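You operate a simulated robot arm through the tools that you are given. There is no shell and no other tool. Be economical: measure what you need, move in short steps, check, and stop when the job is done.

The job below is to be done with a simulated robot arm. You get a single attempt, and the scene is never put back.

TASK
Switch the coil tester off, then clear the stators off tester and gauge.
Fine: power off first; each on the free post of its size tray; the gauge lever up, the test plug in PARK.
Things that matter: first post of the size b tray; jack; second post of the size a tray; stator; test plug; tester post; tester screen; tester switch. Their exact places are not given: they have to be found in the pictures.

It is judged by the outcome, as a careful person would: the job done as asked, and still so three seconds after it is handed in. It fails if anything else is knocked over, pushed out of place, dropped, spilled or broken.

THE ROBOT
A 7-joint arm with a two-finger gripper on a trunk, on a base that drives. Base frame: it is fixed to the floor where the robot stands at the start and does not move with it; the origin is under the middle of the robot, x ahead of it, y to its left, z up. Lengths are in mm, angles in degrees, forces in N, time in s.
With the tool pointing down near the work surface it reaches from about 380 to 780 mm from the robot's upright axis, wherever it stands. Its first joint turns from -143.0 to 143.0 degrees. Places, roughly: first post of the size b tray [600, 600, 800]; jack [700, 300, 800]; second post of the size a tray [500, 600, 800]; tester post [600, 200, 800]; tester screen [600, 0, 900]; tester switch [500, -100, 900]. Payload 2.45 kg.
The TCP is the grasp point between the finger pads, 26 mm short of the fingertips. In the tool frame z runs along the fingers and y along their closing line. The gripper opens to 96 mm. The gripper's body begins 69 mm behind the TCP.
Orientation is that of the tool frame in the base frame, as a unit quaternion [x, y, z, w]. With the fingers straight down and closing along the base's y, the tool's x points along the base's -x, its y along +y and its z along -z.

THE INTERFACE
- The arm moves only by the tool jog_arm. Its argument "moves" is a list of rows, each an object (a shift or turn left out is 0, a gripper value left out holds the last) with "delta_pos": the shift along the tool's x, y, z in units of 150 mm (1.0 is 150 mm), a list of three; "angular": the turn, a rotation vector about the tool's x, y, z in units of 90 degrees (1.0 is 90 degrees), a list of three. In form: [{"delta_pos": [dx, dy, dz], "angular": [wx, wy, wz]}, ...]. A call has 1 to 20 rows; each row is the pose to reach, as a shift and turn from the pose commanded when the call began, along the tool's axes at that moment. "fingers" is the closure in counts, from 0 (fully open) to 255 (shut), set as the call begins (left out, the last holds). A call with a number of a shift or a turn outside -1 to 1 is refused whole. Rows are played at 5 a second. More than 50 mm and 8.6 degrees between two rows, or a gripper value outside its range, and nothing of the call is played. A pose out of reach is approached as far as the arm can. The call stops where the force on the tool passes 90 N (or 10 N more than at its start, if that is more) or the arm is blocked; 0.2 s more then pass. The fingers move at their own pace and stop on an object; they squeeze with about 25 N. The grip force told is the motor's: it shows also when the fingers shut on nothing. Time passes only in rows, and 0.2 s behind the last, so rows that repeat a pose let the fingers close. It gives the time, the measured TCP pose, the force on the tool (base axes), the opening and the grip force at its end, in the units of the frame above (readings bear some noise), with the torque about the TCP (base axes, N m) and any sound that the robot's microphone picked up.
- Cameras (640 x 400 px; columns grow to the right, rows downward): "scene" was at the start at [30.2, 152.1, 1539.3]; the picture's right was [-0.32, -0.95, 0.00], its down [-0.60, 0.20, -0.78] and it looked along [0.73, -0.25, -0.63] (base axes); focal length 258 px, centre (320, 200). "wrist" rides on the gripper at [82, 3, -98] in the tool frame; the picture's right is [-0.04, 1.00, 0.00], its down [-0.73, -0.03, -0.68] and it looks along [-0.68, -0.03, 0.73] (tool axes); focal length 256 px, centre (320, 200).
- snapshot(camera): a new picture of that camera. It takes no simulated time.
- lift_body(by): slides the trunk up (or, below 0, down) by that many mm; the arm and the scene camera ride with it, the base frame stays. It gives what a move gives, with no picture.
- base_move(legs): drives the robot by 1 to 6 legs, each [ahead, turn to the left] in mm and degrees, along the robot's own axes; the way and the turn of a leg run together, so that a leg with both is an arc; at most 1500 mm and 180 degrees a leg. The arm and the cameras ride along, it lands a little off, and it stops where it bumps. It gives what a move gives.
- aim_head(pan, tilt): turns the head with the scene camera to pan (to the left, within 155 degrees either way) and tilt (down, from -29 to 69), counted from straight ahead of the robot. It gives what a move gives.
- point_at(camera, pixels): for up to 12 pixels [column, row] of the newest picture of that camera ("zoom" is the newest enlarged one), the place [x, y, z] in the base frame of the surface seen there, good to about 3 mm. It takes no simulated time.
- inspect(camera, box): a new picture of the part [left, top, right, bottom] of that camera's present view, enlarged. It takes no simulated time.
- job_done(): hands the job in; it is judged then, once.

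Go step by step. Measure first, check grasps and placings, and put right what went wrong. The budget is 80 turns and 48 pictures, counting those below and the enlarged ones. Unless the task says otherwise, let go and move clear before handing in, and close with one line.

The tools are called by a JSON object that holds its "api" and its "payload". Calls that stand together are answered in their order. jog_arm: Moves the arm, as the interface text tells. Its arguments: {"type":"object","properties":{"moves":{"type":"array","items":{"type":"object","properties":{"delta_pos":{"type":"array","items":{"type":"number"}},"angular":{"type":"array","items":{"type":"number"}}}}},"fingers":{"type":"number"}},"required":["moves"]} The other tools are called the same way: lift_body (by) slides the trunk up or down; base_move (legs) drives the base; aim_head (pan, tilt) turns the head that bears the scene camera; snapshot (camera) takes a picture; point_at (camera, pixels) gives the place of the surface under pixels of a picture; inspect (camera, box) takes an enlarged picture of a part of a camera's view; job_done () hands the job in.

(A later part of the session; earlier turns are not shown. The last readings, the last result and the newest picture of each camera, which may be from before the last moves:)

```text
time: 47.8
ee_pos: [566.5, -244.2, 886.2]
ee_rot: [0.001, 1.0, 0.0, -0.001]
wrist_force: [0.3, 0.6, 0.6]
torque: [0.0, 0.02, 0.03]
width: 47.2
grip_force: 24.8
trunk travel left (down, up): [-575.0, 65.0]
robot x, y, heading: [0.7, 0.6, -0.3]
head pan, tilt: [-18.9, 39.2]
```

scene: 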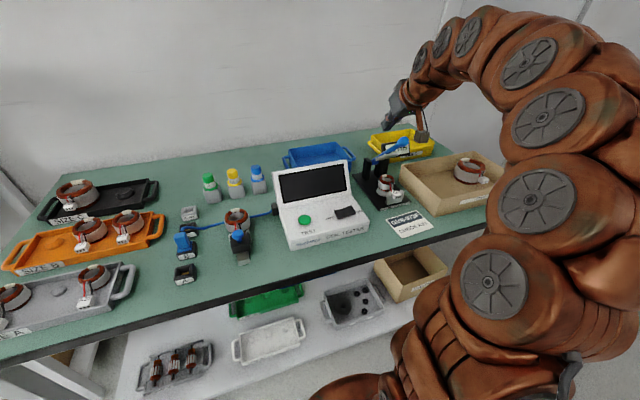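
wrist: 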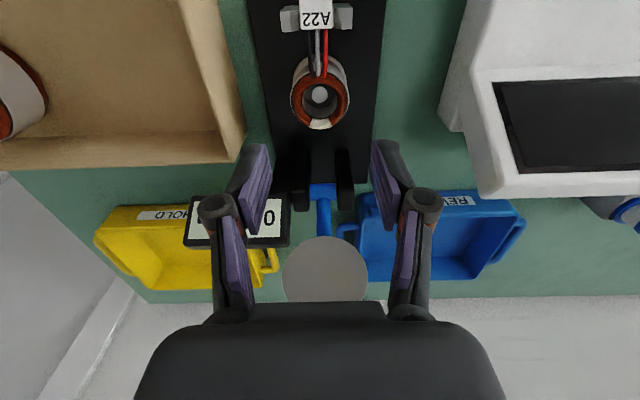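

Closed at 47 mm with firm grip. Lift gently 60 mm and look.

{"api": "jog_arm", "payload": {"moves": [{"delta_pos": [0, 0, -0.1]}, {"delta_pos": [0, 0, -0.25]}, {"delta_pos": [0, 0, -0.5]}]}}

{"api": "snapshot", "payload": {"camera": "wrist"}}

```text
time: 48.6
ee_pos: [567.0, -244.1, 960.2]
ee_rot: [0.001, 1.0, 0.001, -0.001]
wrist_force: [-0.3, -0.1, -1.5]
torque: [0.0, 0.04, 0.0]
width: 47.3
grip_force: 25.6
trunk travel left (down, up): [-575.0, 65.0]
robot x, y, heading: [-0.6, -5.6, -0.3]
head pan, tilt: [-18.9, 39.2]
```

```text
16 pictures are left
```

wrist: 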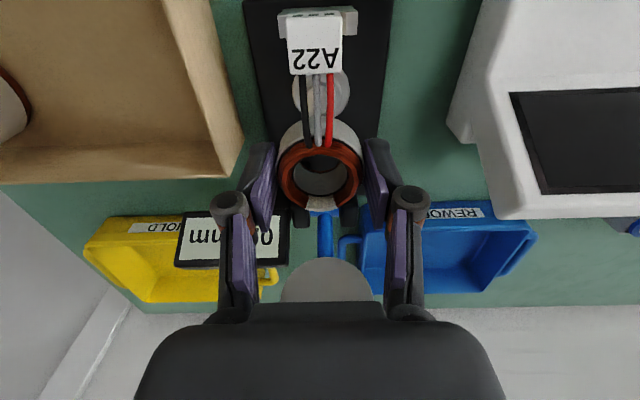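

A22 is held cleanly with its connector and the lever is still up. The A tray is at the edge of reach, so I'll raise and retract, then drive the base ~350 mm to the left.

{"api": "jog_arm", "payload": {"moves": [{"delta_pos": [0, 0, -0.3]}, {"delta_pos": [0, 0, -0.6]}, {"delta_pos": [0.2, 0, -0.85]}, {"delta_pos": [0.45, 0.1, -1.0]}, {"delta_pos": [0.7, 0.3, -1.0]}, {"delta_pos": [0.9, 0.5, -1.0]}, {"delta_pos": [0.95, 0.8, -1.0]}, {"delta_pos": [0.95, 1.0, -1.0]}]}}

{"api": "base_move", "payload": {"legs": [[0, 90], [360, 0], [0, -90]]}}

{"api": "aim_head", "payload": {"pan": 10, "tilt": 45}}

{"api": "snapshot", "payload": {"camera": "scene"}}

```text
time: 50.4
ee_pos: [427.0, -91.7, 1111.2]
ee_rot: [0.002, 1.0, 0.0, -0.001]
wrist_force: [-0.4, -0.6, -1.7]
torque: [0.02, -0.02, 0.0]
width: 47.3
grip_force: 25.1
trunk travel left (down, up): [-575.0, 65.0]
robot x, y, heading: [2.3, -2.8, -0.3]
head pan, tilt: [-18.9, 39.2]
```

```text
time: 60.4
ee_pos: [426.8, 271.2, 1111.0]
ee_rot: [0.002, 1.0, 0.0, -0.001]
wrist_force: [0.6, 0.2, -2.0]
torque: [0.0, -0.01, 0.0]
width: 47.4
grip_force: 24.7
trunk travel left (down, up): [-575.0, 65.0]
robot x, y, heading: [2.6, 365.4, -0.4]
head pan, tilt: [-18.9, 39.2]
```

```text
time: 61.4
ee_pos: [426.8, 270.6, 1112.1]
ee_rot: [0.002, 1.0, 0.0, -0.001]
wrist_force: [-0.3, -0.4, -1.0]
torque: [0.04, 0.06, 0.01]
width: 47.4
grip_force: 25.3
trunk travel left (down, up): [-575.0, 65.0]
robot x, y, heading: [1.3, 360.6, -0.3]
head pan, tilt: [10.0, 45.0]
```

```text
15 pictures are left
```

scene: 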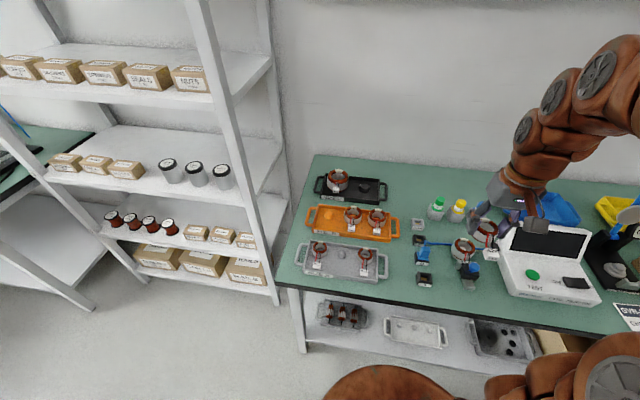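

The base landed at y≈362 and A22 is still held. Free posts show at about (341,252) on tray A and (327,216) on tray B; measuring.

{"api": "inspect", "payload": {"camera": "scene", "box": [290, 170, 490, 295]}}

{"api": "point_at", "payload": {"camera": "scene", "pixels": [[341, 253], [326, 217], [319, 249], [364, 256], [352, 216], [376, 220], [375, 229], [364, 271], [352, 262]]}}

```text
3.20 times, centred on (390, 232) of scene
```

zoom: 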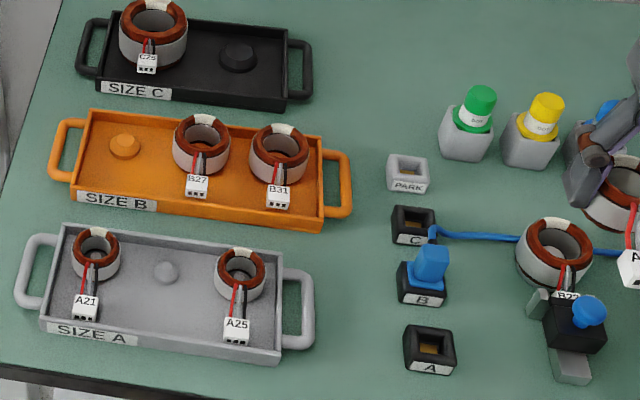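

```text
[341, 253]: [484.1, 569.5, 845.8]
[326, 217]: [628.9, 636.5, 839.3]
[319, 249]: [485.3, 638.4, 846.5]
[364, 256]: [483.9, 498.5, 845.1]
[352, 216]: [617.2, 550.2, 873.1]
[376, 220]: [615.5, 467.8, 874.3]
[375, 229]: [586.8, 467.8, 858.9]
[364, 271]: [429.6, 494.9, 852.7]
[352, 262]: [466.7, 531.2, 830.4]
```

Tray A's middle post is at (484.5, 569), neighbours at y 498 and 638; tray B's free post at (629,637). Moving A22 over its post.

{"api": "jog_arm", "payload": {"moves": [{"delta_pos": [-0.1, 0.25, 0]}, {"delta_pos": [-0.2, 0.5, 0.1]}, {"delta_pos": [-0.3, 0.75, 0.2]}, {"delta_pos": [-0.387, 1.0, 0.3]}]}}

{"api": "jog_arm", "payload": {"moves": [{"delta_pos": [0, 0.25, 0.1]}, {"delta_pos": [0, 0.5, 0.3]}, {"delta_pos": [0, 0.75, 0.5]}, {"delta_pos": [0, 0.98, 0.7]}, {"delta_pos": [0, 0.98, 0.8]}, {"delta_pos": [0, 0.98, 0.8]}]}}

{"api": "snapshot", "payload": {"camera": "wrist"}}

```text
time: 62.4
ee_pos: [485.0, 421.1, 1067.5]
ee_rot: [0.002, 1.0, 0.0, 0.0]
wrist_force: [0.6, -0.5, -1.3]
torque: [0.0, -0.02, 0.0]
width: 47.3
grip_force: 24.9
trunk travel left (down, up): [-575.0, 65.0]
robot x, y, heading: [0.7, 362.5, -0.2]
head pan, tilt: [10.0, 45.0]
```

```text
time: 63.8
ee_pos: [484.5, 568.9, 945.7]
ee_rot: [0.003, 1.0, 0.0, 0.0]
wrist_force: [0.6, 0.2, -1.5]
torque: [-0.02, -0.01, -0.02]
width: 47.1
grip_force: 25.2
trunk travel left (down, up): [-575.0, 65.0]
robot x, y, heading: [-0.9, 363.9, -0.4]
head pan, tilt: [10.0, 45.0]
```

```text
13 pictures are left
```

wrist: 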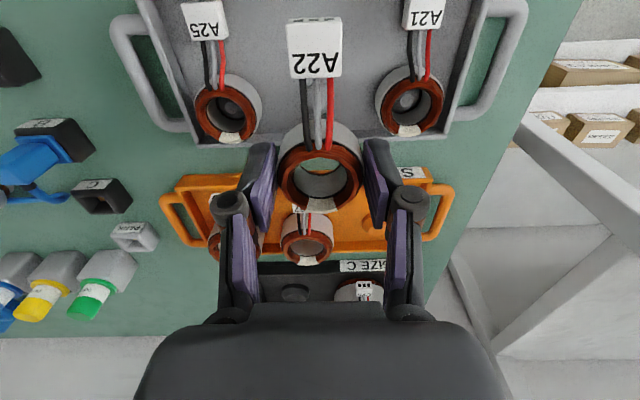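

A22 hovers between A25 and A21, aligned. Measuring neighbours to know final height.

{"api": "point_at", "payload": {"camera": "wrist", "pixels": [[203, 105], [251, 105], [384, 98], [436, 100], [231, 137], [410, 130], [318, 204], [285, 175], [352, 175], [230, 108], [408, 102]]}}

{"api": "jog_arm", "payload": {"moves": [{"delta_pos": [0, 0, 0.2]}, {"delta_pos": [0, 0, 0.38]}, {"delta_pos": [0, 0, 0.38]}]}}

```text
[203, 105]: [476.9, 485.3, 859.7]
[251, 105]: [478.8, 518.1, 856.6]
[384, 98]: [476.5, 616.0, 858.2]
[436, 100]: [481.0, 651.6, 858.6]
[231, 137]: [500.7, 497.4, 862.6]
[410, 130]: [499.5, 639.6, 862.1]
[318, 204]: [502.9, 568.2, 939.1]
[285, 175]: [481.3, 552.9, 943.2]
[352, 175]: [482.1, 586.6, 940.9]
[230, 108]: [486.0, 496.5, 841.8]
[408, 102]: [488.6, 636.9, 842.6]
```

```text
time: 64.6
ee_pos: [484.5, 569.2, 889.9]
ee_rot: [0.003, 1.0, -0.001, 0.0]
wrist_force: [0.1, -0.9, -1.0]
torque: [-0.03, -0.02, -0.01]
width: 47.2
grip_force: 24.7
trunk travel left (down, up): [-575.0, 65.0]
robot x, y, heading: [3.4, 366.0, -0.4]
head pan, tilt: [10.0, 45.0]
```

Seated tops are at z≈862, so final TCP ≈ 866. Lowering in small steps.

{"api": "jog_arm", "payload": {"moves": [{"delta_pos": [0, 0, 0.05]}, {"delta_pos": [0, 0, 0.1]}, {"delta_pos": [0, 0, 0.13]}, {"delta_pos": [0, 0, 0.15]}, {"delta_pos": [0, 0, 0.157]}]}}

```text
time: 65.8
ee_pos: [484.9, 568.6, 867.0]
ee_rot: [0.003, 1.0, 0.001, 0.0]
wrist_force: [-2.6, 0.2, 12.3]
torque: [-0.08, 0.16, 0.03]
width: 47.2
grip_force: 25.4
trunk travel left (down, up): [-575.0, 65.0]
robot x, y, heading: [-1.0, 364.2, -0.6]
head pan, tilt: [10.0, 45.0]
```

Contact of 12 N at the expected height: it is seated. Release and rise.

{"api": "jog_arm", "payload": {"fingers": 112, "moves": [{}, {}, {}]}}

{"api": "jog_arm", "payload": {"moves": [{"delta_pos": [0, 0, -0.1]}, {"delta_pos": [0, 0, -0.3]}, {"delta_pos": [0, 0, -0.6]}, {"delta_pos": [0, -0.3, -0.8]}, {"delta_pos": [0, -0.6, -0.9]}, {"delta_pos": [0, -0.9, -0.9]}, {"delta_pos": [0, -1.0, -0.9]}]}}

{"api": "snapshot", "payload": {"camera": "wrist"}}

```text
time: 66.6
ee_pos: [485.0, 567.2, 865.9]
ee_rot: [0.003, 1.0, 0.0, -0.001]
wrist_force: [-0.2, -0.1, 0.3]
torque: [-0.01, 0.0, 0.04]
width: 54.1
grip_force: 0.1
trunk travel left (down, up): [-575.0, 65.0]
robot x, y, heading: [-3.8, 364.9, -0.3]
head pan, tilt: [10.0, 45.0]
```

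```text
refused: row 4 steps farther than a row can; nothing moved
```

```text
12 pictures are left
```

wrist: 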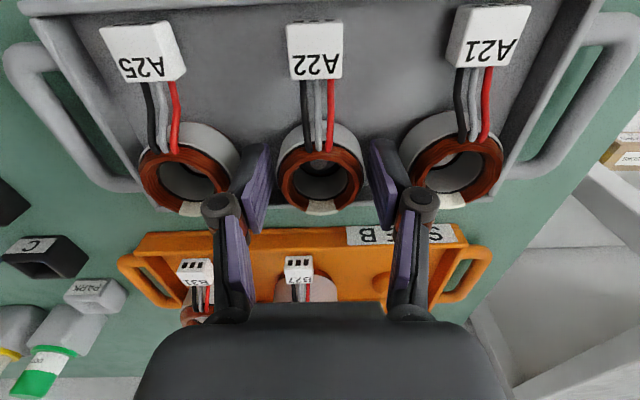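

A22 is seated level between its neighbours. Rising and moving to view the tester post and plug.

{"api": "jog_arm", "payload": {"moves": [{"delta_pos": [0, 0, -0.1]}, {"delta_pos": [0, 0, -0.3]}, {"delta_pos": [0, 0, -0.6]}, {"delta_pos": [0, -0.2, -0.85]}, {"delta_pos": [0, -0.5, -0.95]}, {"delta_pos": [0, -0.8, -0.95]}, {"delta_pos": [0, -1.0, -0.95]}]}}

{"api": "jog_arm", "payload": {"moves": [{"delta_pos": [0.1, -0.3, 0]}, {"delta_pos": [0.2, -0.6, 0]}, {"delta_pos": [0.3, -0.9, 0]}, {"delta_pos": [0.35, -1.0, 0]}, {"delta_pos": [0.35, -1.0, 0]}]}}

{"api": "snapshot", "payload": {"camera": "wrist"}}

```text
time: 68.2
ee_pos: [483.8, 419.4, 1010.3]
ee_rot: [0.002, 1.0, 0.0, -0.001]
wrist_force: [-0.1, 0.3, -0.2]
torque: [-0.04, 0.01, -0.01]
width: 54.2
grip_force: 0.1
trunk travel left (down, up): [-575.0, 65.0]
robot x, y, heading: [-2.2, 361.4, -0.1]
head pan, tilt: [10.0, 45.0]
```

```text
time: 69.4
ee_pos: [430.0, 267.6, 1009.6]
ee_rot: [0.002, 1.0, -0.001, -0.001]
wrist_force: [0.1, 0.3, 0.4]
torque: [-0.01, -0.02, -0.01]
width: 53.8
grip_force: 0.0
trunk travel left (down, up): [-575.0, 65.0]
robot x, y, heading: [-1.4, 365.0, -0.3]
head pan, tilt: [10.0, 45.0]
```

```text
11 pictures are left
```

wrist: 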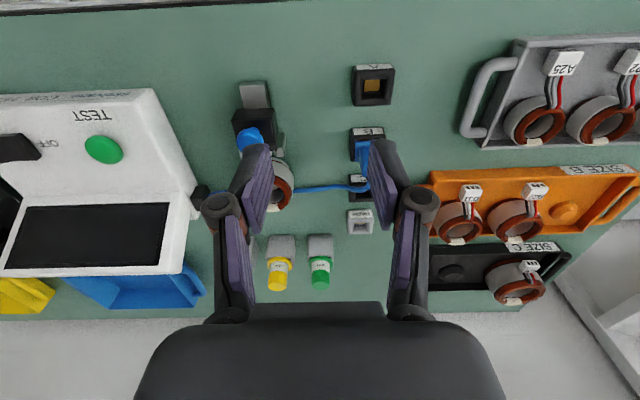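

Fingers hide the post here. Shifting to y≈200 to see the tester clip centred, and zooming.

{"api": "jog_arm", "payload": {"moves": [{"delta_pos": [0.1, -0.25, 0]}, {"delta_pos": [0.15, -0.46, 0]}, {"delta_pos": [0.15, -0.46, 0]}]}}

{"api": "inspect", "payload": {"camera": "wrist", "box": [250, 60, 470, 260]}}

{"api": "inspect", "payload": {"camera": "scene", "box": [400, 200, 510, 300]}}

```text
time: 70.2
ee_pos: [408.9, 200.4, 1008.0]
ee_rot: [0.003, 1.0, 0.0, -0.001]
wrist_force: [0.8, 0.0, -0.1]
torque: [0.03, -0.01, 0.02]
width: 54.0
grip_force: 0.0
trunk travel left (down, up): [-575.0, 65.0]
robot x, y, heading: [-3.7, 365.3, -0.6]
head pan, tilt: [10.0, 45.0]
```

```text
2.00 times, centred on (360, 160) of wrist
```

zoom: 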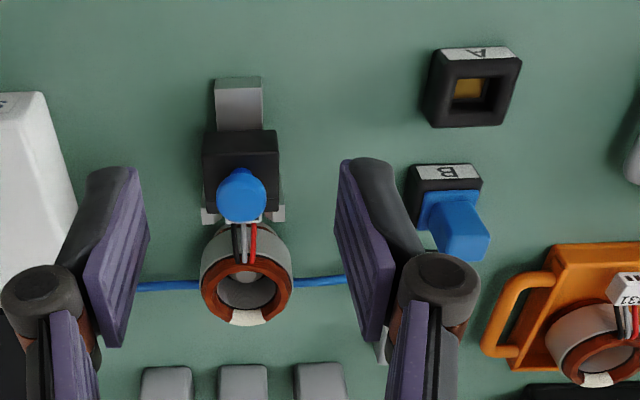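

```text
4.00 times, centred on (455, 250) of scene
```

zoom: 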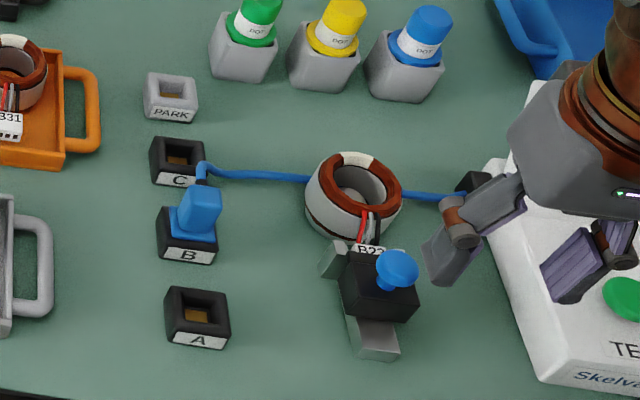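

The clip is a black slide block with a blue knob on a grey rail running toward −x, covering the B23 connector. It should slide back toward me. Measuring it.

{"api": "inspect", "payload": {"camera": "wrist", "box": [330, 90, 410, 230]}}

{"api": "point_at", "payload": {"camera": "wrist", "pixels": [[370, 157], [370, 152], [370, 108], [370, 124], [354, 143], [384, 143], [370, 130], [355, 210], [391, 210], [373, 220], [372, 192], [372, 204]]}}

{"api": "point_at", "payload": {"camera": "scene", "pixels": [[449, 285], [449, 271], [455, 276], [454, 267], [448, 262], [437, 265]]}}

```text
2.86 times, centred on (370, 160) of wrist
```

zoom: 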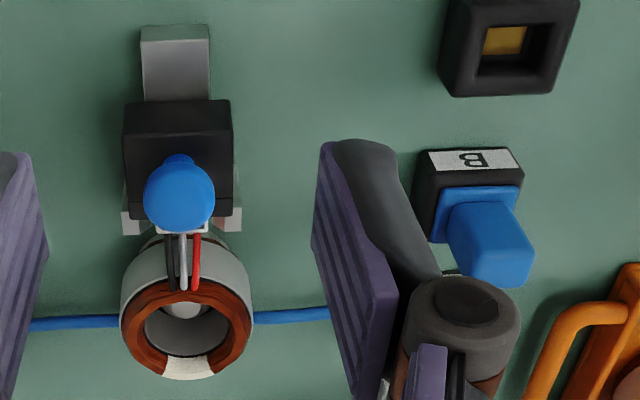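

```text
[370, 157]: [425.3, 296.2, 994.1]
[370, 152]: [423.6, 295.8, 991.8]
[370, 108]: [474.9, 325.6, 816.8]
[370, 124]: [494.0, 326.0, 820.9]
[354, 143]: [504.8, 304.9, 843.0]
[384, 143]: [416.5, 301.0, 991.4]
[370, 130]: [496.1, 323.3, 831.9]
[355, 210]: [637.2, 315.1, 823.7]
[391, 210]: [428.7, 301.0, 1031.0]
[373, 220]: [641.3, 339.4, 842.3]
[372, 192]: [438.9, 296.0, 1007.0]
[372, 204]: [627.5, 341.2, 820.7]
```

```text
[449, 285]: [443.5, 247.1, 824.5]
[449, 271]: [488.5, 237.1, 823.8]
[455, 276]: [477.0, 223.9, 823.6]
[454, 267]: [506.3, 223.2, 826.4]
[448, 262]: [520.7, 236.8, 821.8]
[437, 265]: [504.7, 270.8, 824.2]
```

I used the wrong pixel frame (the zooms were widened). Re-measuring with zoom pixels.

{"api": "point_at", "payload": {"camera": "zoom", "pixels": [[180, 190], [180, 162], [178, 130], [175, 40], [175, 90], [130, 150], [226, 150], [127, 318], [245, 318], [188, 370], [180, 282], [183, 308]]}}

{"api": "point_at", "payload": {"camera": "zoom", "pixels": [[490, 240], [480, 220], [520, 250], [500, 275], [445, 215], [470, 160], [510, 200], [132, 222], [232, 220], [528, 215], [478, 198]]}}

{"api": "point_at", "payload": {"camera": "scene", "pixels": [[474, 255], [469, 263], [474, 271], [449, 291], [474, 285], [421, 231], [418, 224], [445, 244], [420, 251], [418, 240], [421, 241]]}}

```text
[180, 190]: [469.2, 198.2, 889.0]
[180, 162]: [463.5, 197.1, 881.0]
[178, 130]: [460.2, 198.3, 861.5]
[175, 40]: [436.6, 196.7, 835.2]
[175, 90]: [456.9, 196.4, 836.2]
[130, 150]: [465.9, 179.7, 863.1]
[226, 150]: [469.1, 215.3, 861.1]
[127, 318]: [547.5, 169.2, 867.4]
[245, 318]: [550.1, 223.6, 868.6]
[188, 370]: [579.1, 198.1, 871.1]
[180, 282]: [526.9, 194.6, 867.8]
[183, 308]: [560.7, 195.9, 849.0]
```

```text
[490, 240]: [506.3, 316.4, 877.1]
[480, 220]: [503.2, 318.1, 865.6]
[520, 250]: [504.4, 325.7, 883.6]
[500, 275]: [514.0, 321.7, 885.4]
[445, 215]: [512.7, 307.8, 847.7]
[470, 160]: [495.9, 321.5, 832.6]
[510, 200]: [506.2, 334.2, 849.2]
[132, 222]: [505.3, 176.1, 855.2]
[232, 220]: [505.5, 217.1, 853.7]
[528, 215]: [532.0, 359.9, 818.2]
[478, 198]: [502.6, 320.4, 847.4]
```

```text
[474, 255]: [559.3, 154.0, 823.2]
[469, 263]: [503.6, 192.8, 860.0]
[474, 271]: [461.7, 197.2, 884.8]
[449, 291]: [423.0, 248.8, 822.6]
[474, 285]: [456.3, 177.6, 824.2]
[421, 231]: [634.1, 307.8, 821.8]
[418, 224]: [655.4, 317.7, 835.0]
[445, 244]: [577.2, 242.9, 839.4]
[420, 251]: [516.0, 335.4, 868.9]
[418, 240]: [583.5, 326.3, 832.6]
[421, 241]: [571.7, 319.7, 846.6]
```

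Knob centre ≈ (474,197,882) on block top z 862; I'll grip the knob with tips just above the block (TCP z 892).

{"api": "jog_arm", "payload": {"moves": [{"delta_pos": [-0.22, -0.02, 0.0]}, {"delta_pos": [-0.433, -0.02, 0.1]}, {"delta_pos": [-0.433, -0.02, 0.4]}, {"delta_pos": [-0.433, -0.02, 0.65]}, {"delta_pos": [-0.433, -0.02, 0.765]}, {"delta_pos": [-0.433, -0.02, 0.765]}]}}

{"api": "jog_arm", "payload": {"fingers": 255, "moves": [{}, {}, {}, {}]}}

```text
time: 71.6
ee_pos: [473.6, 195.0, 892.8]
ee_rot: [0.003, 1.0, 0.0, -0.001]
wrist_force: [0.4, 0.9, -0.6]
torque: [-0.02, 0.01, 0.0]
width: 54.0
grip_force: 0.2
trunk travel left (down, up): [-575.0, 65.0]
robot x, y, heading: [-0.0, 367.0, -0.4]
head pan, tilt: [10.0, 45.0]
```

```text
time: 72.6
ee_pos: [474.6, 196.9, 891.7]
ee_rot: [0.003, 1.0, 0.0, -0.001]
wrist_force: [0.1, 18.9, 3.2]
torque: [0.23, -0.03, 0.02]
width: 24.2
grip_force: 44.9
trunk travel left (down, up): [-575.0, 65.0]
robot x, y, heading: [-3.5, 363.2, -0.4]
head pan, tilt: [10.0, 45.0]
```

Knob gripped (24 mm). Pulling along −x in 5 mm steps.

{"api": "jog_arm", "payload": {"moves": [{"delta_pos": [0.033, 0.008, 0]}, {"delta_pos": [0.067, 0.008, 0]}, {"delta_pos": [0.1, 0.008, 0]}, {"delta_pos": [0.133, 0.008, 0]}, {"delta_pos": [0.167, 0.008, 0]}]}}

{"api": "inspect", "payload": {"camera": "wrist", "box": [220, 60, 420, 260]}}

```text
time: 73.8
ee_pos: [451.6, 197.4, 891.1]
ee_rot: [0.002, 1.0, 0.0, 0.001]
wrist_force: [23.4, 8.1, -28.9]
torque: [0.05, -0.62, -0.01]
width: 24.4
grip_force: 45.5
trunk travel left (down, up): [-575.0, 65.0]
robot x, y, heading: [2.4, 366.4, -0.4]
head pan, tilt: [10.0, 45.0]
```

```text
2.00 times, centred on (320, 160) of wrist
```

zoom: 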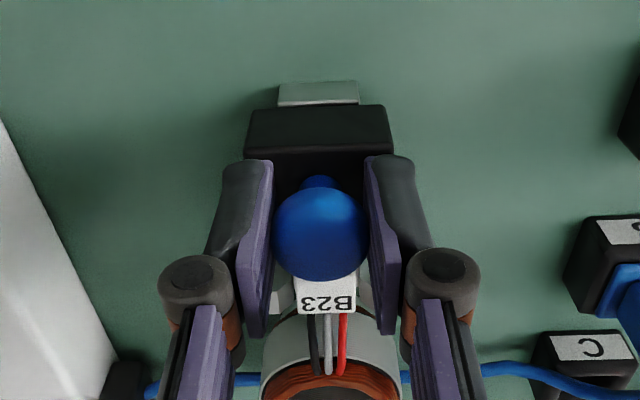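

The block slid back about 23 mm and B23's label is exposed; force 23 N may mean the stop. Pull a little more to be sure.

{"api": "jog_arm", "payload": {"moves": [{"delta_pos": [0.03, 0, 0]}, {"delta_pos": [0.04, 0, 0]}]}}

{"api": "jog_arm", "payload": {"fingers": 120, "moves": [{}, {}, {}]}}

{"api": "jog_arm", "payload": {"moves": [{"delta_pos": [0, 0, -0.3]}, {"delta_pos": [0, 0, -0.5]}, {"delta_pos": [0, 0, -0.5]}]}}

{"api": "inspect", "payload": {"camera": "wrist", "box": [240, 100, 400, 240]}}

```text
time: 74.4
ee_pos: [445.1, 197.1, 893.7]
ee_rot: [0.002, 1.0, -0.001, 0.001]
wrist_force: [35.4, 8.9, 1.9]
torque: [0.1, -0.46, 0.04]
width: 24.7
grip_force: 45.1
trunk travel left (down, up): [-575.0, 65.0]
robot x, y, heading: [-4.5, 363.8, -0.4]
head pan, tilt: [10.0, 45.0]
```

```text
time: 75.2
ee_pos: [442.5, 197.9, 893.3]
ee_rot: [0.003, 1.0, 0.0, -0.001]
wrist_force: [0.8, 0.3, 1.1]
torque: [0.03, -0.01, -0.01]
width: 50.8
grip_force: 0.0
trunk travel left (down, up): [-575.0, 65.0]
robot x, y, heading: [-3.0, 363.2, -0.1]
head pan, tilt: [10.0, 45.0]
```

```text
time: 76.0
ee_pos: [441.6, 198.3, 968.3]
ee_rot: [0.002, 1.0, 0.001, -0.002]
wrist_force: [-0.5, 0.0, 0.0]
torque: [-0.03, -0.01, 0.0]
width: 50.6
grip_force: 0.0
trunk travel left (down, up): [-575.0, 65.0]
robot x, y, heading: [-3.5, 363.5, -0.7]
head pan, tilt: [10.0, 45.0]
```

```text
2.86 times, centred on (320, 170) of wrist
```

zoom: 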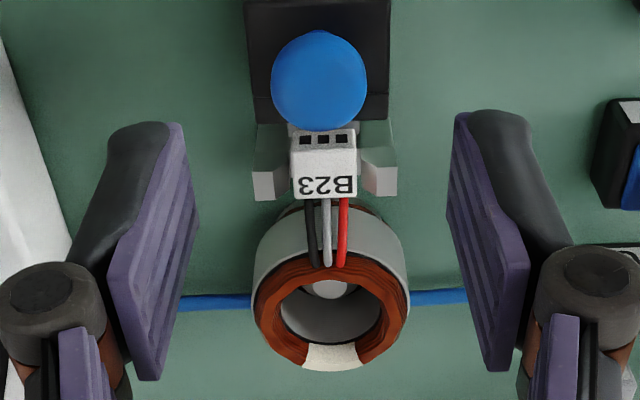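

B23's connector is fully exposed and the slide stays back. Measuring the stator for the grasp.

{"api": "point_at", "payload": {"camera": "zoom", "pixels": [[260, 305], [403, 305], [332, 365], [326, 258], [330, 290], [325, 185], [320, 75]]}}

{"api": "jog_arm", "payload": {"fingers": 50, "moves": [{"delta_pos": [-0.25, -0.01, 0]}, {"delta_pos": [-0.5, -0.01, 0]}, {"delta_pos": [-0.74, -0.01, 0]}, {"delta_pos": [-0.74, -0.01, 0]}]}}

```text
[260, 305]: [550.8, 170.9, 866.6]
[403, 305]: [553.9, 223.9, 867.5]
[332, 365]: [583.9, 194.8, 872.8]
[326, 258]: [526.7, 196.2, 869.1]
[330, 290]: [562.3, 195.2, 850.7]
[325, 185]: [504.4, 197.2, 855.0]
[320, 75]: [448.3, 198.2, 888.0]
```

```text
time: 77.0
ee_pos: [554.9, 195.0, 967.9]
ee_rot: [0.002, 1.0, 0.002, -0.001]
wrist_force: [0.1, -0.1, 0.4]
torque: [0.02, -0.03, -0.01]
width: 77.2
grip_force: 0.1
trunk travel left (down, up): [-575.0, 65.0]
robot x, y, heading: [1.1, 363.6, -0.5]
head pan, tilt: [10.0, 45.0]
```

Stator centre (555.5,197), top 870. Descend to TCP z≈875 and grip.

{"api": "jog_arm", "payload": {"moves": [{"delta_pos": [-0.005, 0.013, 0.25]}, {"delta_pos": [-0.005, 0.013, 0.5]}, {"delta_pos": [-0.005, 0.013, 0.615]}, {"delta_pos": [-0.005, 0.013, 0.615]}]}}

{"api": "jog_arm", "payload": {"fingers": 255, "moves": [{}, {}, {}, {}]}}

{"api": "jog_arm", "payload": {"moves": [{"delta_pos": [0, 0, -0.1]}, {"delta_pos": [0, 0, -0.3]}, {"delta_pos": [0, 0, -0.5]}, {"delta_pos": [0, 0, -0.5]}]}}

{"api": "snapshot", "payload": {"camera": "wrist"}}

```text
time: 78.0
ee_pos: [555.4, 198.0, 876.1]
ee_rot: [0.002, 1.0, 0.001, 0.0]
wrist_force: [0.8, -0.2, -0.4]
torque: [0.04, 0.01, 0.0]
width: 77.2
grip_force: 0.1
trunk travel left (down, up): [-575.0, 65.0]
robot x, y, heading: [-0.9, 366.7, -0.4]
head pan, tilt: [10.0, 45.0]
```

```text
time: 79.0
ee_pos: [555.2, 197.2, 875.1]
ee_rot: [0.002, 1.0, -0.001, -0.001]
wrist_force: [1.2, -1.6, 2.8]
torque: [-0.16, -0.11, 0.03]
width: 61.7
grip_force: 25.0
trunk travel left (down, up): [-575.0, 65.0]
robot x, y, heading: [-0.8, 367.9, -0.4]
head pan, tilt: [10.0, 45.0]
```

```text
time: 80.0
ee_pos: [554.0, 197.0, 950.6]
ee_rot: [0.003, 1.0, 0.0, -0.001]
wrist_force: [0.6, -0.1, -3.6]
torque: [0.02, -0.01, 0.02]
width: 61.4
grip_force: 24.6
trunk travel left (down, up): [-575.0, 65.0]
robot x, y, heading: [-1.8, 366.5, -0.4]
head pan, tilt: [10.0, 45.0]
```

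```text
5 pictures are left
```

wrist: 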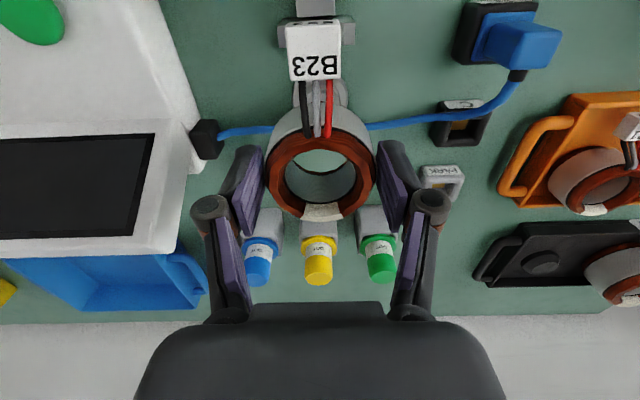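

B23 is held with its connector clear. Before moving I'll re-measure the B post dome centre and use this picture for the plug and PARK jack.

{"api": "point_at", "payload": {"camera": "scene", "pixels": [[328.7, 214.5], [324.5, 215], [333, 215], [328.7, 212], [328.7, 219], [353, 210.5], [352, 222], [377, 213.5], [376.5, 226]]}}

{"api": "point_at", "payload": {"camera": "wrist", "pixels": [[422, 172], [460, 172], [440, 168], [425, 185], [461, 197], [447, 183], [530, 42], [512, 20], [556, 40], [518, 72], [485, 45], [480, 10]]}}

```text
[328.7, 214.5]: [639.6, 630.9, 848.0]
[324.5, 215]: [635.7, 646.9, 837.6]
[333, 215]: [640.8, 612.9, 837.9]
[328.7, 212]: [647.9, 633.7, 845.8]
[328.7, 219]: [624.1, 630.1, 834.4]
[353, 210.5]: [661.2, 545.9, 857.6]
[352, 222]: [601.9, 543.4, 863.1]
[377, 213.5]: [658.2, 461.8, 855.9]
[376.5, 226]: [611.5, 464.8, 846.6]
```

```text
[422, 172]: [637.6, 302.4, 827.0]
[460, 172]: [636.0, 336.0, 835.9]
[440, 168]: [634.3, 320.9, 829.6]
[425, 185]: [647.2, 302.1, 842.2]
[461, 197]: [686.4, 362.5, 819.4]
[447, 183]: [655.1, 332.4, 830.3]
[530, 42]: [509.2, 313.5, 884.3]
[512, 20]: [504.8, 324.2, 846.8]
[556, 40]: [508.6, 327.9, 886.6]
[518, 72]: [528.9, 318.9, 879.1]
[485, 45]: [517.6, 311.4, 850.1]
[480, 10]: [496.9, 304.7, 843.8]
```

B post ≈ (638,631,848). Carrying B23 there in three hops.

{"api": "jog_arm", "payload": {"moves": [{"delta_pos": [0, 0, -0.2]}, {"delta_pos": [0, 0.25, -0.35]}, {"delta_pos": [-0.1, 0.5, -0.35]}, {"delta_pos": [-0.2, 0.75, -0.35]}, {"delta_pos": [-0.3, 1.0, -0.35]}]}}

{"api": "jog_arm", "payload": {"moves": [{"delta_pos": [-0.05, 0.3, 0]}, {"delta_pos": [-0.1, 0.6, 0]}, {"delta_pos": [-0.2, 0.9, 0]}, {"delta_pos": [-0.25, 1.0, 0]}]}}

{"api": "jog_arm", "payload": {"moves": [{"delta_pos": [0, 0.3, 0]}, {"delta_pos": [0, 0.6, 0.1]}, {"delta_pos": [0, 0.88, 0.25]}, {"delta_pos": [0, 0.88, 0.4]}, {"delta_pos": [0, 0.88, 0.4]}]}}

{"api": "snapshot", "payload": {"camera": "wrist"}}

```text
time: 81.2
ee_pos: [598.9, 347.7, 1004.5]
ee_rot: [0.003, 1.0, 0.0, -0.001]
wrist_force: [-1.4, -1.3, -3.5]
torque: [0.05, -0.01, 0.03]
width: 61.7
grip_force: 24.7
trunk travel left (down, up): [-575.0, 65.0]
robot x, y, heading: [-2.2, 365.0, -0.4]
head pan, tilt: [10.0, 45.0]
```

```text
time: 82.2
ee_pos: [638.5, 498.5, 1004.5]
ee_rot: [0.003, 1.0, 0.0, 0.0]
wrist_force: [-0.4, -0.1, -2.9]
torque: [0.0, -0.03, 0.0]
width: 61.6
grip_force: 25.2
trunk travel left (down, up): [-575.0, 65.0]
robot x, y, heading: [-1.6, 365.5, -0.5]
head pan, tilt: [10.0, 45.0]
```

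```text
time: 83.4
ee_pos: [637.6, 626.2, 944.0]
ee_rot: [0.003, 1.0, 0.001, 0.0]
wrist_force: [0.4, 0.3, -4.0]
torque: [-0.01, -0.01, 0.0]
width: 61.4
grip_force: 24.8
trunk travel left (down, up): [-575.0, 65.0]
robot x, y, heading: [1.2, 362.4, -0.4]
head pan, tilt: [10.0, 45.0]
```

```text
4 pictures are left
```

wrist: 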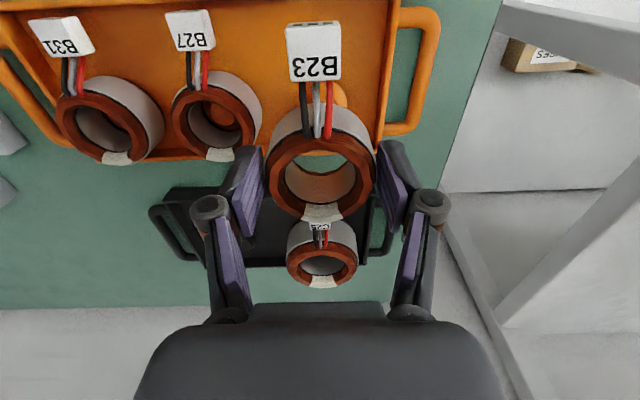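

B23 hovers over the free post, whose edge peeks out at (341,95). Measuring neighbour rims for exact pitch and height.

{"api": "point_at", "payload": {"camera": "wrist", "pixels": [[178, 118], [250, 118], [221, 156], [206, 88], [62, 122], [140, 120], [115, 158], [275, 172], [368, 172], [322, 216], [316, 140], [342, 92]]}}

{"api": "point_at", "payload": {"camera": "wrist", "pixels": [[183, 118], [244, 120], [220, 151], [214, 122], [100, 128], [346, 97], [336, 88], [338, 105], [230, 80], [92, 92]]}}

```text
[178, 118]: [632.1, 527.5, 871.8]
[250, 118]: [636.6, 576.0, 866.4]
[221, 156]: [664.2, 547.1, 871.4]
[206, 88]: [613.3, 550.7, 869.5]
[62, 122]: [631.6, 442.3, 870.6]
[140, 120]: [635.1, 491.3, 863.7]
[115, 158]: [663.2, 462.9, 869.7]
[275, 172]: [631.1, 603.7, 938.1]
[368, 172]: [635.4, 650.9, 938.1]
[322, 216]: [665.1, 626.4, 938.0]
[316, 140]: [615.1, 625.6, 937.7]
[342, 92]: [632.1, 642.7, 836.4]
```

```text
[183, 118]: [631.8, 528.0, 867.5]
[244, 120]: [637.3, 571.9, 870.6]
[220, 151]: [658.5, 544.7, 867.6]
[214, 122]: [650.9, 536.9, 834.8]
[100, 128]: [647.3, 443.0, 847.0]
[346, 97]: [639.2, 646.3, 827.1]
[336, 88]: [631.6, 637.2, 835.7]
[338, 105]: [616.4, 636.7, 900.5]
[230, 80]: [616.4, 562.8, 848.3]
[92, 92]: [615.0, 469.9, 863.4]
```

Pitch (463.5, 547.5) puts the free post at y≈631.3, x≈636.7; seated TCP ≈ 876. Correct +4.7 mm in y and lower.

{"api": "jog_arm", "payload": {"moves": [{"delta_pos": [0.006, 0.031, 0.1]}, {"delta_pos": [0.006, 0.031, 0.25]}, {"delta_pos": [0.006, 0.031, 0.35]}, {"delta_pos": [0.006, 0.031, 0.4]}, {"delta_pos": [0.006, 0.031, 0.43]}, {"delta_pos": [0.006, 0.031, 0.447]}, {"delta_pos": [0.006, 0.031, 0.455]}]}}

```text
time: 85.0
ee_pos: [638.0, 634.2, 876.3]
ee_rot: [0.002, 1.0, 0.0, -0.001]
wrist_force: [-1.3, -2.1, 2.1]
torque: [-0.06, 0.12, -0.06]
width: 61.4
grip_force: 25.1
trunk travel left (down, up): [-575.0, 65.0]
robot x, y, heading: [-2.3, 365.0, -0.4]
head pan, tilt: [10.0, 45.0]
```

Just touching (+6 N change) at 876. One more mm, then release with a modest opening and rise.

{"api": "jog_arm", "payload": {"moves": [{"delta_pos": [0, 0, 0.006]}, {"delta_pos": [0, 0, 0.01]}]}}

{"api": "jog_arm", "payload": {"fingers": 78, "moves": [{}, {}, {}]}}

{"api": "jog_arm", "payload": {"moves": [{"delta_pos": [0, 0, -0.1]}, {"delta_pos": [0, 0, -0.3]}, {"delta_pos": [0, 0, -0.6]}, {"delta_pos": [0.05, -0.25, -0.7]}, {"delta_pos": [0.2, -0.5, -0.7]}, {"delta_pos": [0.35, -0.75, -0.7]}, {"delta_pos": [0.5, -1.0, -0.7]}]}}

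{"api": "jog_arm", "payload": {"moves": [{"delta_pos": [0.2, -0.25, 0]}, {"delta_pos": [0.4, -0.5, 0]}, {"delta_pos": [0.6, -0.75, 0]}, {"delta_pos": [0.8, -0.95, 0]}, {"delta_pos": [0.8, -0.95, 0]}]}}

{"api": "snapshot", "payload": {"camera": "wrist"}}

```text
time: 85.6
ee_pos: [637.8, 633.9, 875.8]
ee_rot: [0.004, 1.0, 0.001, 0.0]
wrist_force: [1.0, -4.0, 14.9]
torque: [-0.07, 0.07, -0.05]
width: 61.8
grip_force: 24.9
trunk travel left (down, up): [-575.0, 65.0]
robot x, y, heading: [-1.8, 358.5, -0.4]
head pan, tilt: [10.0, 45.0]
```

```text
time: 86.4
ee_pos: [637.8, 632.9, 874.2]
ee_rot: [0.003, 1.0, 0.0, -0.001]
wrist_force: [-0.7, 0.5, -0.1]
torque: [0.0, -0.03, -0.01]
width: 66.7
grip_force: 0.1
trunk travel left (down, up): [-575.0, 65.0]
robot x, y, heading: [0.6, 362.5, -0.5]
head pan, tilt: [10.0, 45.0]
```

```text
time: 88.0
ee_pos: [561.9, 484.3, 981.7]
ee_rot: [0.002, 1.0, 0.0, 0.0]
wrist_force: [0.3, -0.1, -0.4]
torque: [0.04, 0.01, 0.03]
width: 66.7
grip_force: 0.2
trunk travel left (down, up): [-575.0, 65.0]
robot x, y, heading: [-3.4, 365.6, -0.3]
head pan, tilt: [10.0, 45.0]
```

```text
time: 89.2
ee_pos: [441.3, 342.6, 980.1]
ee_rot: [0.003, 1.0, 0.0, 0.0]
wrist_force: [0.6, -0.3, -0.9]
torque: [0.03, 0.02, -0.02]
width: 66.6
grip_force: 0.1
trunk travel left (down, up): [-575.0, 65.0]
robot x, y, heading: [-3.6, 363.5, -0.3]
head pan, tilt: [10.0, 45.0]
```

```text
3 pictures are left
```

wrist: 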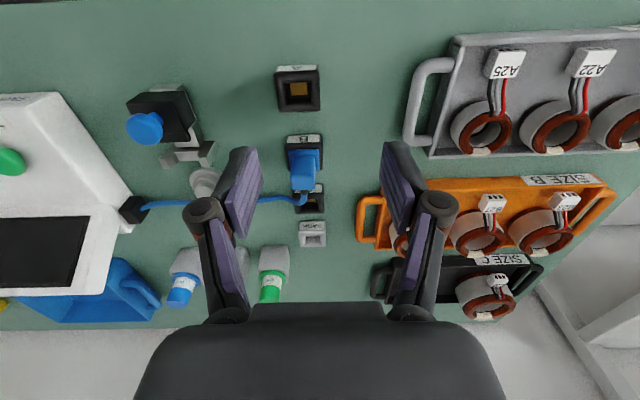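

Both trays look right; B23 sits third in the B row at (540,225). Now measuring the plug at (303,165) and the jacks.

{"api": "point_at", "payload": {"camera": "wrist", "pixels": [[303, 155], [291, 175], [315, 175], [303, 170], [303, 185], [303, 192], [288, 152], [318, 152], [303, 142], [288, 140], [318, 138], [303, 200]]}}

{"api": "point_at", "payload": {"camera": "wrist", "pixels": [[300, 222], [324, 222], [312, 222], [300, 243], [325, 243], [312, 246], [312, 230], [302, 233], [323, 233], [298, 73], [298, 83], [298, 95]]}}

{"api": "point_at", "payload": {"camera": "wrist", "pixels": [[298, 88], [281, 90], [317, 90], [281, 80], [317, 80], [298, 106], [296, 162], [310, 162], [296, 186], [311, 186], [299, 178], [308, 178]]}}

```text
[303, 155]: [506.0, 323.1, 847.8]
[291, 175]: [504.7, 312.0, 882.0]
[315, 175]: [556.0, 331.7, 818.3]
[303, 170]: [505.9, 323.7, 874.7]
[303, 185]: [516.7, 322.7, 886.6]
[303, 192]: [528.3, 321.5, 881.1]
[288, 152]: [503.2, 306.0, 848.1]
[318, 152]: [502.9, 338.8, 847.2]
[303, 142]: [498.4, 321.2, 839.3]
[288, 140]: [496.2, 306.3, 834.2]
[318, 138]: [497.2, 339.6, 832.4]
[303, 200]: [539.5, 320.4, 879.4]
```

```text
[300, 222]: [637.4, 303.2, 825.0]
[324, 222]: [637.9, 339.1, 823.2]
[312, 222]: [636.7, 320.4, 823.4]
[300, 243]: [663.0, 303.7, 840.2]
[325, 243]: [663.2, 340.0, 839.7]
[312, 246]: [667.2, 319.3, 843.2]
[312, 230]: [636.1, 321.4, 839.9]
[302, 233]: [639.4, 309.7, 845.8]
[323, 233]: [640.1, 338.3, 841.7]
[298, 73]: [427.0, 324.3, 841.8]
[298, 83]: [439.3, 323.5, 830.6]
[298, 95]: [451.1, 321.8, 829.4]
```

```text
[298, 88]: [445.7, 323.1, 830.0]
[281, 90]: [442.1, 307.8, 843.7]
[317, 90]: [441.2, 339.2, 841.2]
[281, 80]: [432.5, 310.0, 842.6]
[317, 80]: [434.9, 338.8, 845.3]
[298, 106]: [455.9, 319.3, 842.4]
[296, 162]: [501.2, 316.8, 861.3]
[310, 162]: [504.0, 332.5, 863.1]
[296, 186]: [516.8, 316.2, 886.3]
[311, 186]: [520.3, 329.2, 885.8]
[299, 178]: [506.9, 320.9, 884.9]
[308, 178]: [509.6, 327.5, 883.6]
```

Plug handle centre ≈ (517,322), top 886; PARK ≈ (652,321). One enlarged view to fix the centres precisely.

{"api": "inspect", "payload": {"camera": "wrist", "box": [250, 130, 370, 255]}}

```text
3.20 times, centred on (310, 192) of wrist
```

zoom: 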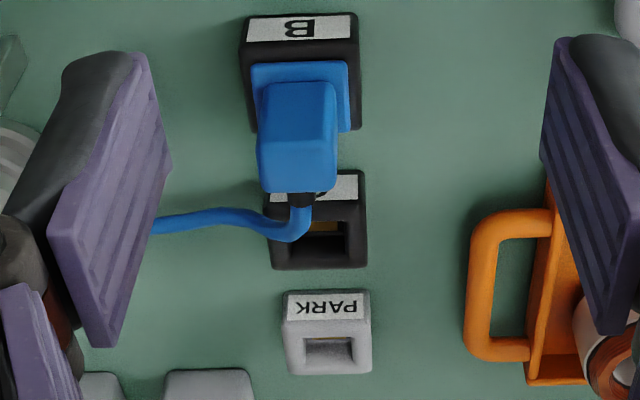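

{"api": "point_at", "payload": {"camera": "zoom", "pixels": [[290, 326], [366, 323], [294, 369], [368, 368], [328, 328], [331, 370], [330, 345], [296, 348], [363, 346], [314, 366], [350, 366]]}}

{"api": "point_at", "payload": {"camera": "zoom", "pixels": [[246, 52], [355, 50], [300, 50], [356, 120], [256, 72], [344, 70], [344, 124], [300, 70], [265, 145], [333, 145], [300, 140], [300, 185]]}}

{"api": "point_at", "payload": {"camera": "zoom", "pixels": [[362, 212], [276, 262], [364, 262], [320, 264], [268, 185], [330, 183], [270, 90], [326, 90], [264, 120], [332, 120], [300, 110], [300, 160]]}}

```text
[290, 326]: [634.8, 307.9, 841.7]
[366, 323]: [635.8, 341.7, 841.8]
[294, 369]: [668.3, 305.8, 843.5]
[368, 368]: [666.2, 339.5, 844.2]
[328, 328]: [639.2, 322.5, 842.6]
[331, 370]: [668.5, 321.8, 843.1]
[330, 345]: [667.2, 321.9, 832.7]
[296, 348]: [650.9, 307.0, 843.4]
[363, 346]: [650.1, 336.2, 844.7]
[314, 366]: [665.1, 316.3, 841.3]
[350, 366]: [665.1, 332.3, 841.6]
```

```text
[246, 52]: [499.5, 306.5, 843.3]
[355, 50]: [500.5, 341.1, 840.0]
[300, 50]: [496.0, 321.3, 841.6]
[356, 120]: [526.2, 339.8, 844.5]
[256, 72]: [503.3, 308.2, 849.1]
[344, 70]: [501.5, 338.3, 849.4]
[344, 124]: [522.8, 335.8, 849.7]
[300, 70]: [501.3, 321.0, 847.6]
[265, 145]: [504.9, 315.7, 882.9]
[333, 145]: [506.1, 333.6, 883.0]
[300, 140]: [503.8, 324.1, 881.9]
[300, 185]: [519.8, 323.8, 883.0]
```

```text
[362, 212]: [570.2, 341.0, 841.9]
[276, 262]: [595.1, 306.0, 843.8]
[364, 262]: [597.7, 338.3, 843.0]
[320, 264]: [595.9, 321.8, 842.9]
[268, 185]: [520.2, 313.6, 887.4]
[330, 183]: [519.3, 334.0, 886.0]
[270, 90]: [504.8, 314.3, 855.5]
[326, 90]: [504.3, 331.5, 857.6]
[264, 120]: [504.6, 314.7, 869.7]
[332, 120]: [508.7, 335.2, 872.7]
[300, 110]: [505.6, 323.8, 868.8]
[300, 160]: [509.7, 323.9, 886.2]
```

All jacks share a ~69.7 mm pitch: B (513,323), PARK (652,323), top 843; handle 18×19 mm, z 850–886. Grip the handle at TCP z≈880.

{"api": "jog_arm", "payload": {"moves": [{"delta_pos": [-0.25, -0.127, 0.0]}, {"delta_pos": [-0.478, -0.127, 0.1]}, {"delta_pos": [-0.478, -0.127, 0.35]}, {"delta_pos": [-0.478, -0.127, 0.55]}, {"delta_pos": [-0.478, -0.127, 0.66]}, {"delta_pos": [-0.478, -0.127, 0.66]}]}}

{"api": "jog_arm", "payload": {"fingers": 255, "moves": [{}, {}, {}, {}, {}]}}

```text
time: 90.6
ee_pos: [513.7, 321.1, 879.4]
ee_rot: [0.002, 1.0, 0.001, -0.002]
wrist_force: [0.7, 0.0, 0.7]
torque: [-0.02, 0.0, -0.03]
width: 66.7
grip_force: 0.1
trunk travel left (down, up): [-575.0, 65.0]
robot x, y, heading: [1.5, 365.8, -0.6]
head pan, tilt: [10.0, 45.0]
```

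```text
time: 91.8
ee_pos: [513.8, 321.9, 878.5]
ee_rot: [0.003, 1.0, 0.0, -0.002]
wrist_force: [0.0, 0.4, 0.3]
torque: [0.03, 0.01, 0.04]
width: 22.8
grip_force: 25.7
trunk travel left (down, up): [-575.0, 65.0]
robot x, y, heading: [-0.9, 363.4, -0.3]
head pan, tilt: [10.0, 45.0]
```

Handle gripped (22.8 mm). Pull the plug straight up.

{"api": "jog_arm", "payload": {"moves": [{"delta_pos": [0, 0, -0.05]}, {"delta_pos": [0, 0, -0.12]}, {"delta_pos": [0, 0, -0.25]}, {"delta_pos": [0, 0, -0.4]}, {"delta_pos": [0, 0, -0.4]}]}}

```text
time: 93.0
ee_pos: [513.0, 321.1, 940.8]
ee_rot: [0.003, 1.0, -0.001, -0.001]
wrist_force: [-0.5, -1.1, 0.6]
torque: [-0.02, -0.03, 0.02]
width: 23.1
grip_force: 24.9
trunk travel left (down, up): [-575.0, 65.0]
robot x, y, heading: [-0.5, 366.9, -0.4]
head pan, tilt: [10.0, 45.0]
```

Plug is out and held. Carry it +139 mm in x to over PARK and lower to just above, then look.

{"api": "jog_arm", "payload": {"moves": [{"delta_pos": [-0.25, 0, 0]}, {"delta_pos": [-0.5, 0, 0]}, {"delta_pos": [-0.75, 0, 0]}, {"delta_pos": [-0.929, 0.003, 0]}, {"delta_pos": [-0.929, 0.003, 0.15]}, {"delta_pos": [-0.929, 0.003, 0.2]}, {"delta_pos": [-0.929, 0.003, 0.2]}]}}

{"api": "inspect", "payload": {"camera": "wrist", "box": [220, 60, 420, 240]}}

```text
time: 94.6
ee_pos: [651.6, 321.9, 910.3]
ee_rot: [0.003, 1.0, 0.0, 0.0]
wrist_force: [0.0, 0.1, -0.7]
torque: [-0.01, -0.01, -0.01]
width: 22.9
grip_force: 24.4
trunk travel left (down, up): [-575.0, 65.0]
robot x, y, heading: [-2.4, 363.0, -0.0]
head pan, tilt: [10.0, 45.0]
```

```text
2.22 times, centred on (320, 150) of wrist
```

zoom: 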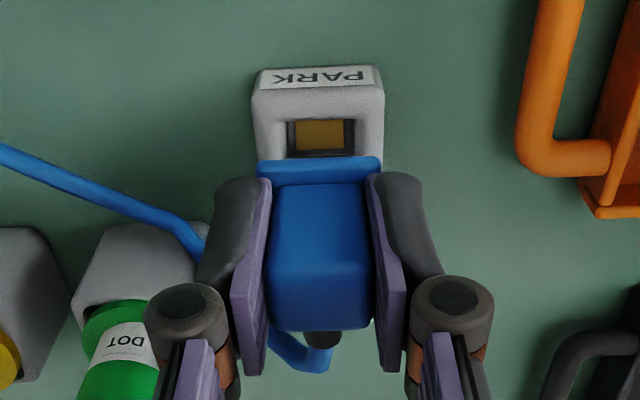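

The plug hovers over PARK; checking flange against the jack.

{"api": "point_at", "payload": {"camera": "zoom", "pixels": [[262, 165], [378, 165], [320, 165], [257, 95], [380, 95], [320, 92], [256, 150], [382, 150], [290, 140], [352, 140], [320, 125], [320, 190]]}}

```text
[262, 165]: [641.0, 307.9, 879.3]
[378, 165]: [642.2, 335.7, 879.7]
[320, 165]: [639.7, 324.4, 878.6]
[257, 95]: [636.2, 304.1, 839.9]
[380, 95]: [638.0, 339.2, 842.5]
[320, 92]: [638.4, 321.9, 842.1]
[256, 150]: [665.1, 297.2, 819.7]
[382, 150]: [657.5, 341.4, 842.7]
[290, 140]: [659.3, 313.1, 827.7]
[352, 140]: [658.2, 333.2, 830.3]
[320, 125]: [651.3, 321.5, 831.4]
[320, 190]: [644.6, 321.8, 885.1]
```

Flange is centred on PARK in y (321.8 vs 321.7) and has the same x offset as it had in B. Inserting to z≈879.

{"api": "jog_arm", "payload": {"moves": [{"delta_pos": [0, 0, 0.05]}, {"delta_pos": [0, 0, 0.1]}, {"delta_pos": [0, 0, 0.14]}, {"delta_pos": [0, 0, 0.18]}, {"delta_pos": [0, 0, 0.2]}, {"delta_pos": [0, 0, 0.207]}]}}

```text
time: 96.0
ee_pos: [651.6, 322.3, 878.7]
ee_rot: [0.003, 1.0, 0.0, 0.0]
wrist_force: [-0.1, 0.9, -0.1]
torque: [-0.02, 0.0, 0.01]
width: 22.6
grip_force: 24.7
trunk travel left (down, up): [-575.0, 65.0]
robot x, y, heading: [1.4, 363.6, -0.6]
head pan, tilt: [10.0, 45.0]
```

It went in without resistance to B's seated height. Press slightly further until it seats.

{"api": "jog_arm", "payload": {"moves": [{"delta_pos": [0, 0, 0.01]}, {"delta_pos": [0, 0, 0.02]}, {"delta_pos": [0, 0, 0.025]}]}}

```text
time: 96.8
ee_pos: [652.9, 320.9, 876.9]
ee_rot: [0.003, 1.0, 0.001, 0.001]
wrist_force: [2.0, 0.0, 19.3]
torque: [-0.02, -0.1, -0.02]
width: 22.8
grip_force: 25.2
trunk travel left (down, up): [-575.0, 65.0]
robot x, y, heading: [-0.1, 365.7, -0.1]
head pan, tilt: [10.0, 45.0]
```

Seated with 19 N. Release, rise, and move the arm left and up; then turn the head for a last look at plug, tester and gauge.

{"api": "jog_arm", "payload": {"fingers": 145, "moves": [{}, {}, {}]}}

{"api": "jog_arm", "payload": {"moves": [{"delta_pos": [0, 0, -0.1]}, {"delta_pos": [0, 0, -0.3]}, {"delta_pos": [0, 0, -0.6]}, {"delta_pos": [0.1, 0, -0.85]}, {"delta_pos": [0.3, 0.1, -1.0]}, {"delta_pos": [0.5, 0.3, -1.0]}, {"delta_pos": [0.7, 0.5, -1.0]}, {"delta_pos": [0.9, 0.7, -1.0]}, {"delta_pos": [1.0, 0.95, -1.0]}]}}

{"api": "jog_arm", "payload": {"moves": [{"delta_pos": [0.2, 0.2, -0.2]}, {"delta_pos": [0.4, 0.4, -0.4]}, {"delta_pos": [0.5, 0.6, -0.5]}, {"delta_pos": [0.5, 0.8, -0.6]}]}}

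{"api": "aim_head", "payload": {"pan": -20, "tilt": 40}}

```text
time: 97.6
ee_pos: [651.8, 321.5, 875.0]
ee_rot: [0.002, 1.0, 0.0, 0.0]
wrist_force: [-0.2, -0.9, -0.1]
torque: [-0.01, -0.01, -0.01]
width: 41.3
grip_force: 0.1
trunk travel left (down, up): [-575.0, 65.0]
robot x, y, heading: [-0.9, 362.6, -0.4]
head pan, tilt: [10.0, 45.0]
```

```text
time: 99.6
ee_pos: [505.0, 465.8, 1026.4]
ee_rot: [0.003, 1.0, 0.0, 0.0]
wrist_force: [-0.9, -0.5, 0.0]
torque: [0.03, 0.01, -0.03]
width: 41.3
grip_force: 0.0
trunk travel left (down, up): [-575.0, 65.0]
robot x, y, heading: [1.4, 364.9, -0.5]
head pan, tilt: [10.0, 45.0]
```

```text
refused: row 1 steps farther than a row can; nothing moved
```

```text
time: 100.5
ee_pos: [506.0, 465.0, 1024.5]
ee_rot: [0.003, 1.0, 0.0, -0.001]
wrist_force: [0.4, 0.3, -0.1]
torque: [0.0, 0.01, -0.04]
width: 41.4
grip_force: 0.0
trunk travel left (down, up): [-575.0, 65.0]
robot x, y, heading: [-0.8, 364.6, -0.3]
head pan, tilt: [-20.0, 40.0]
```

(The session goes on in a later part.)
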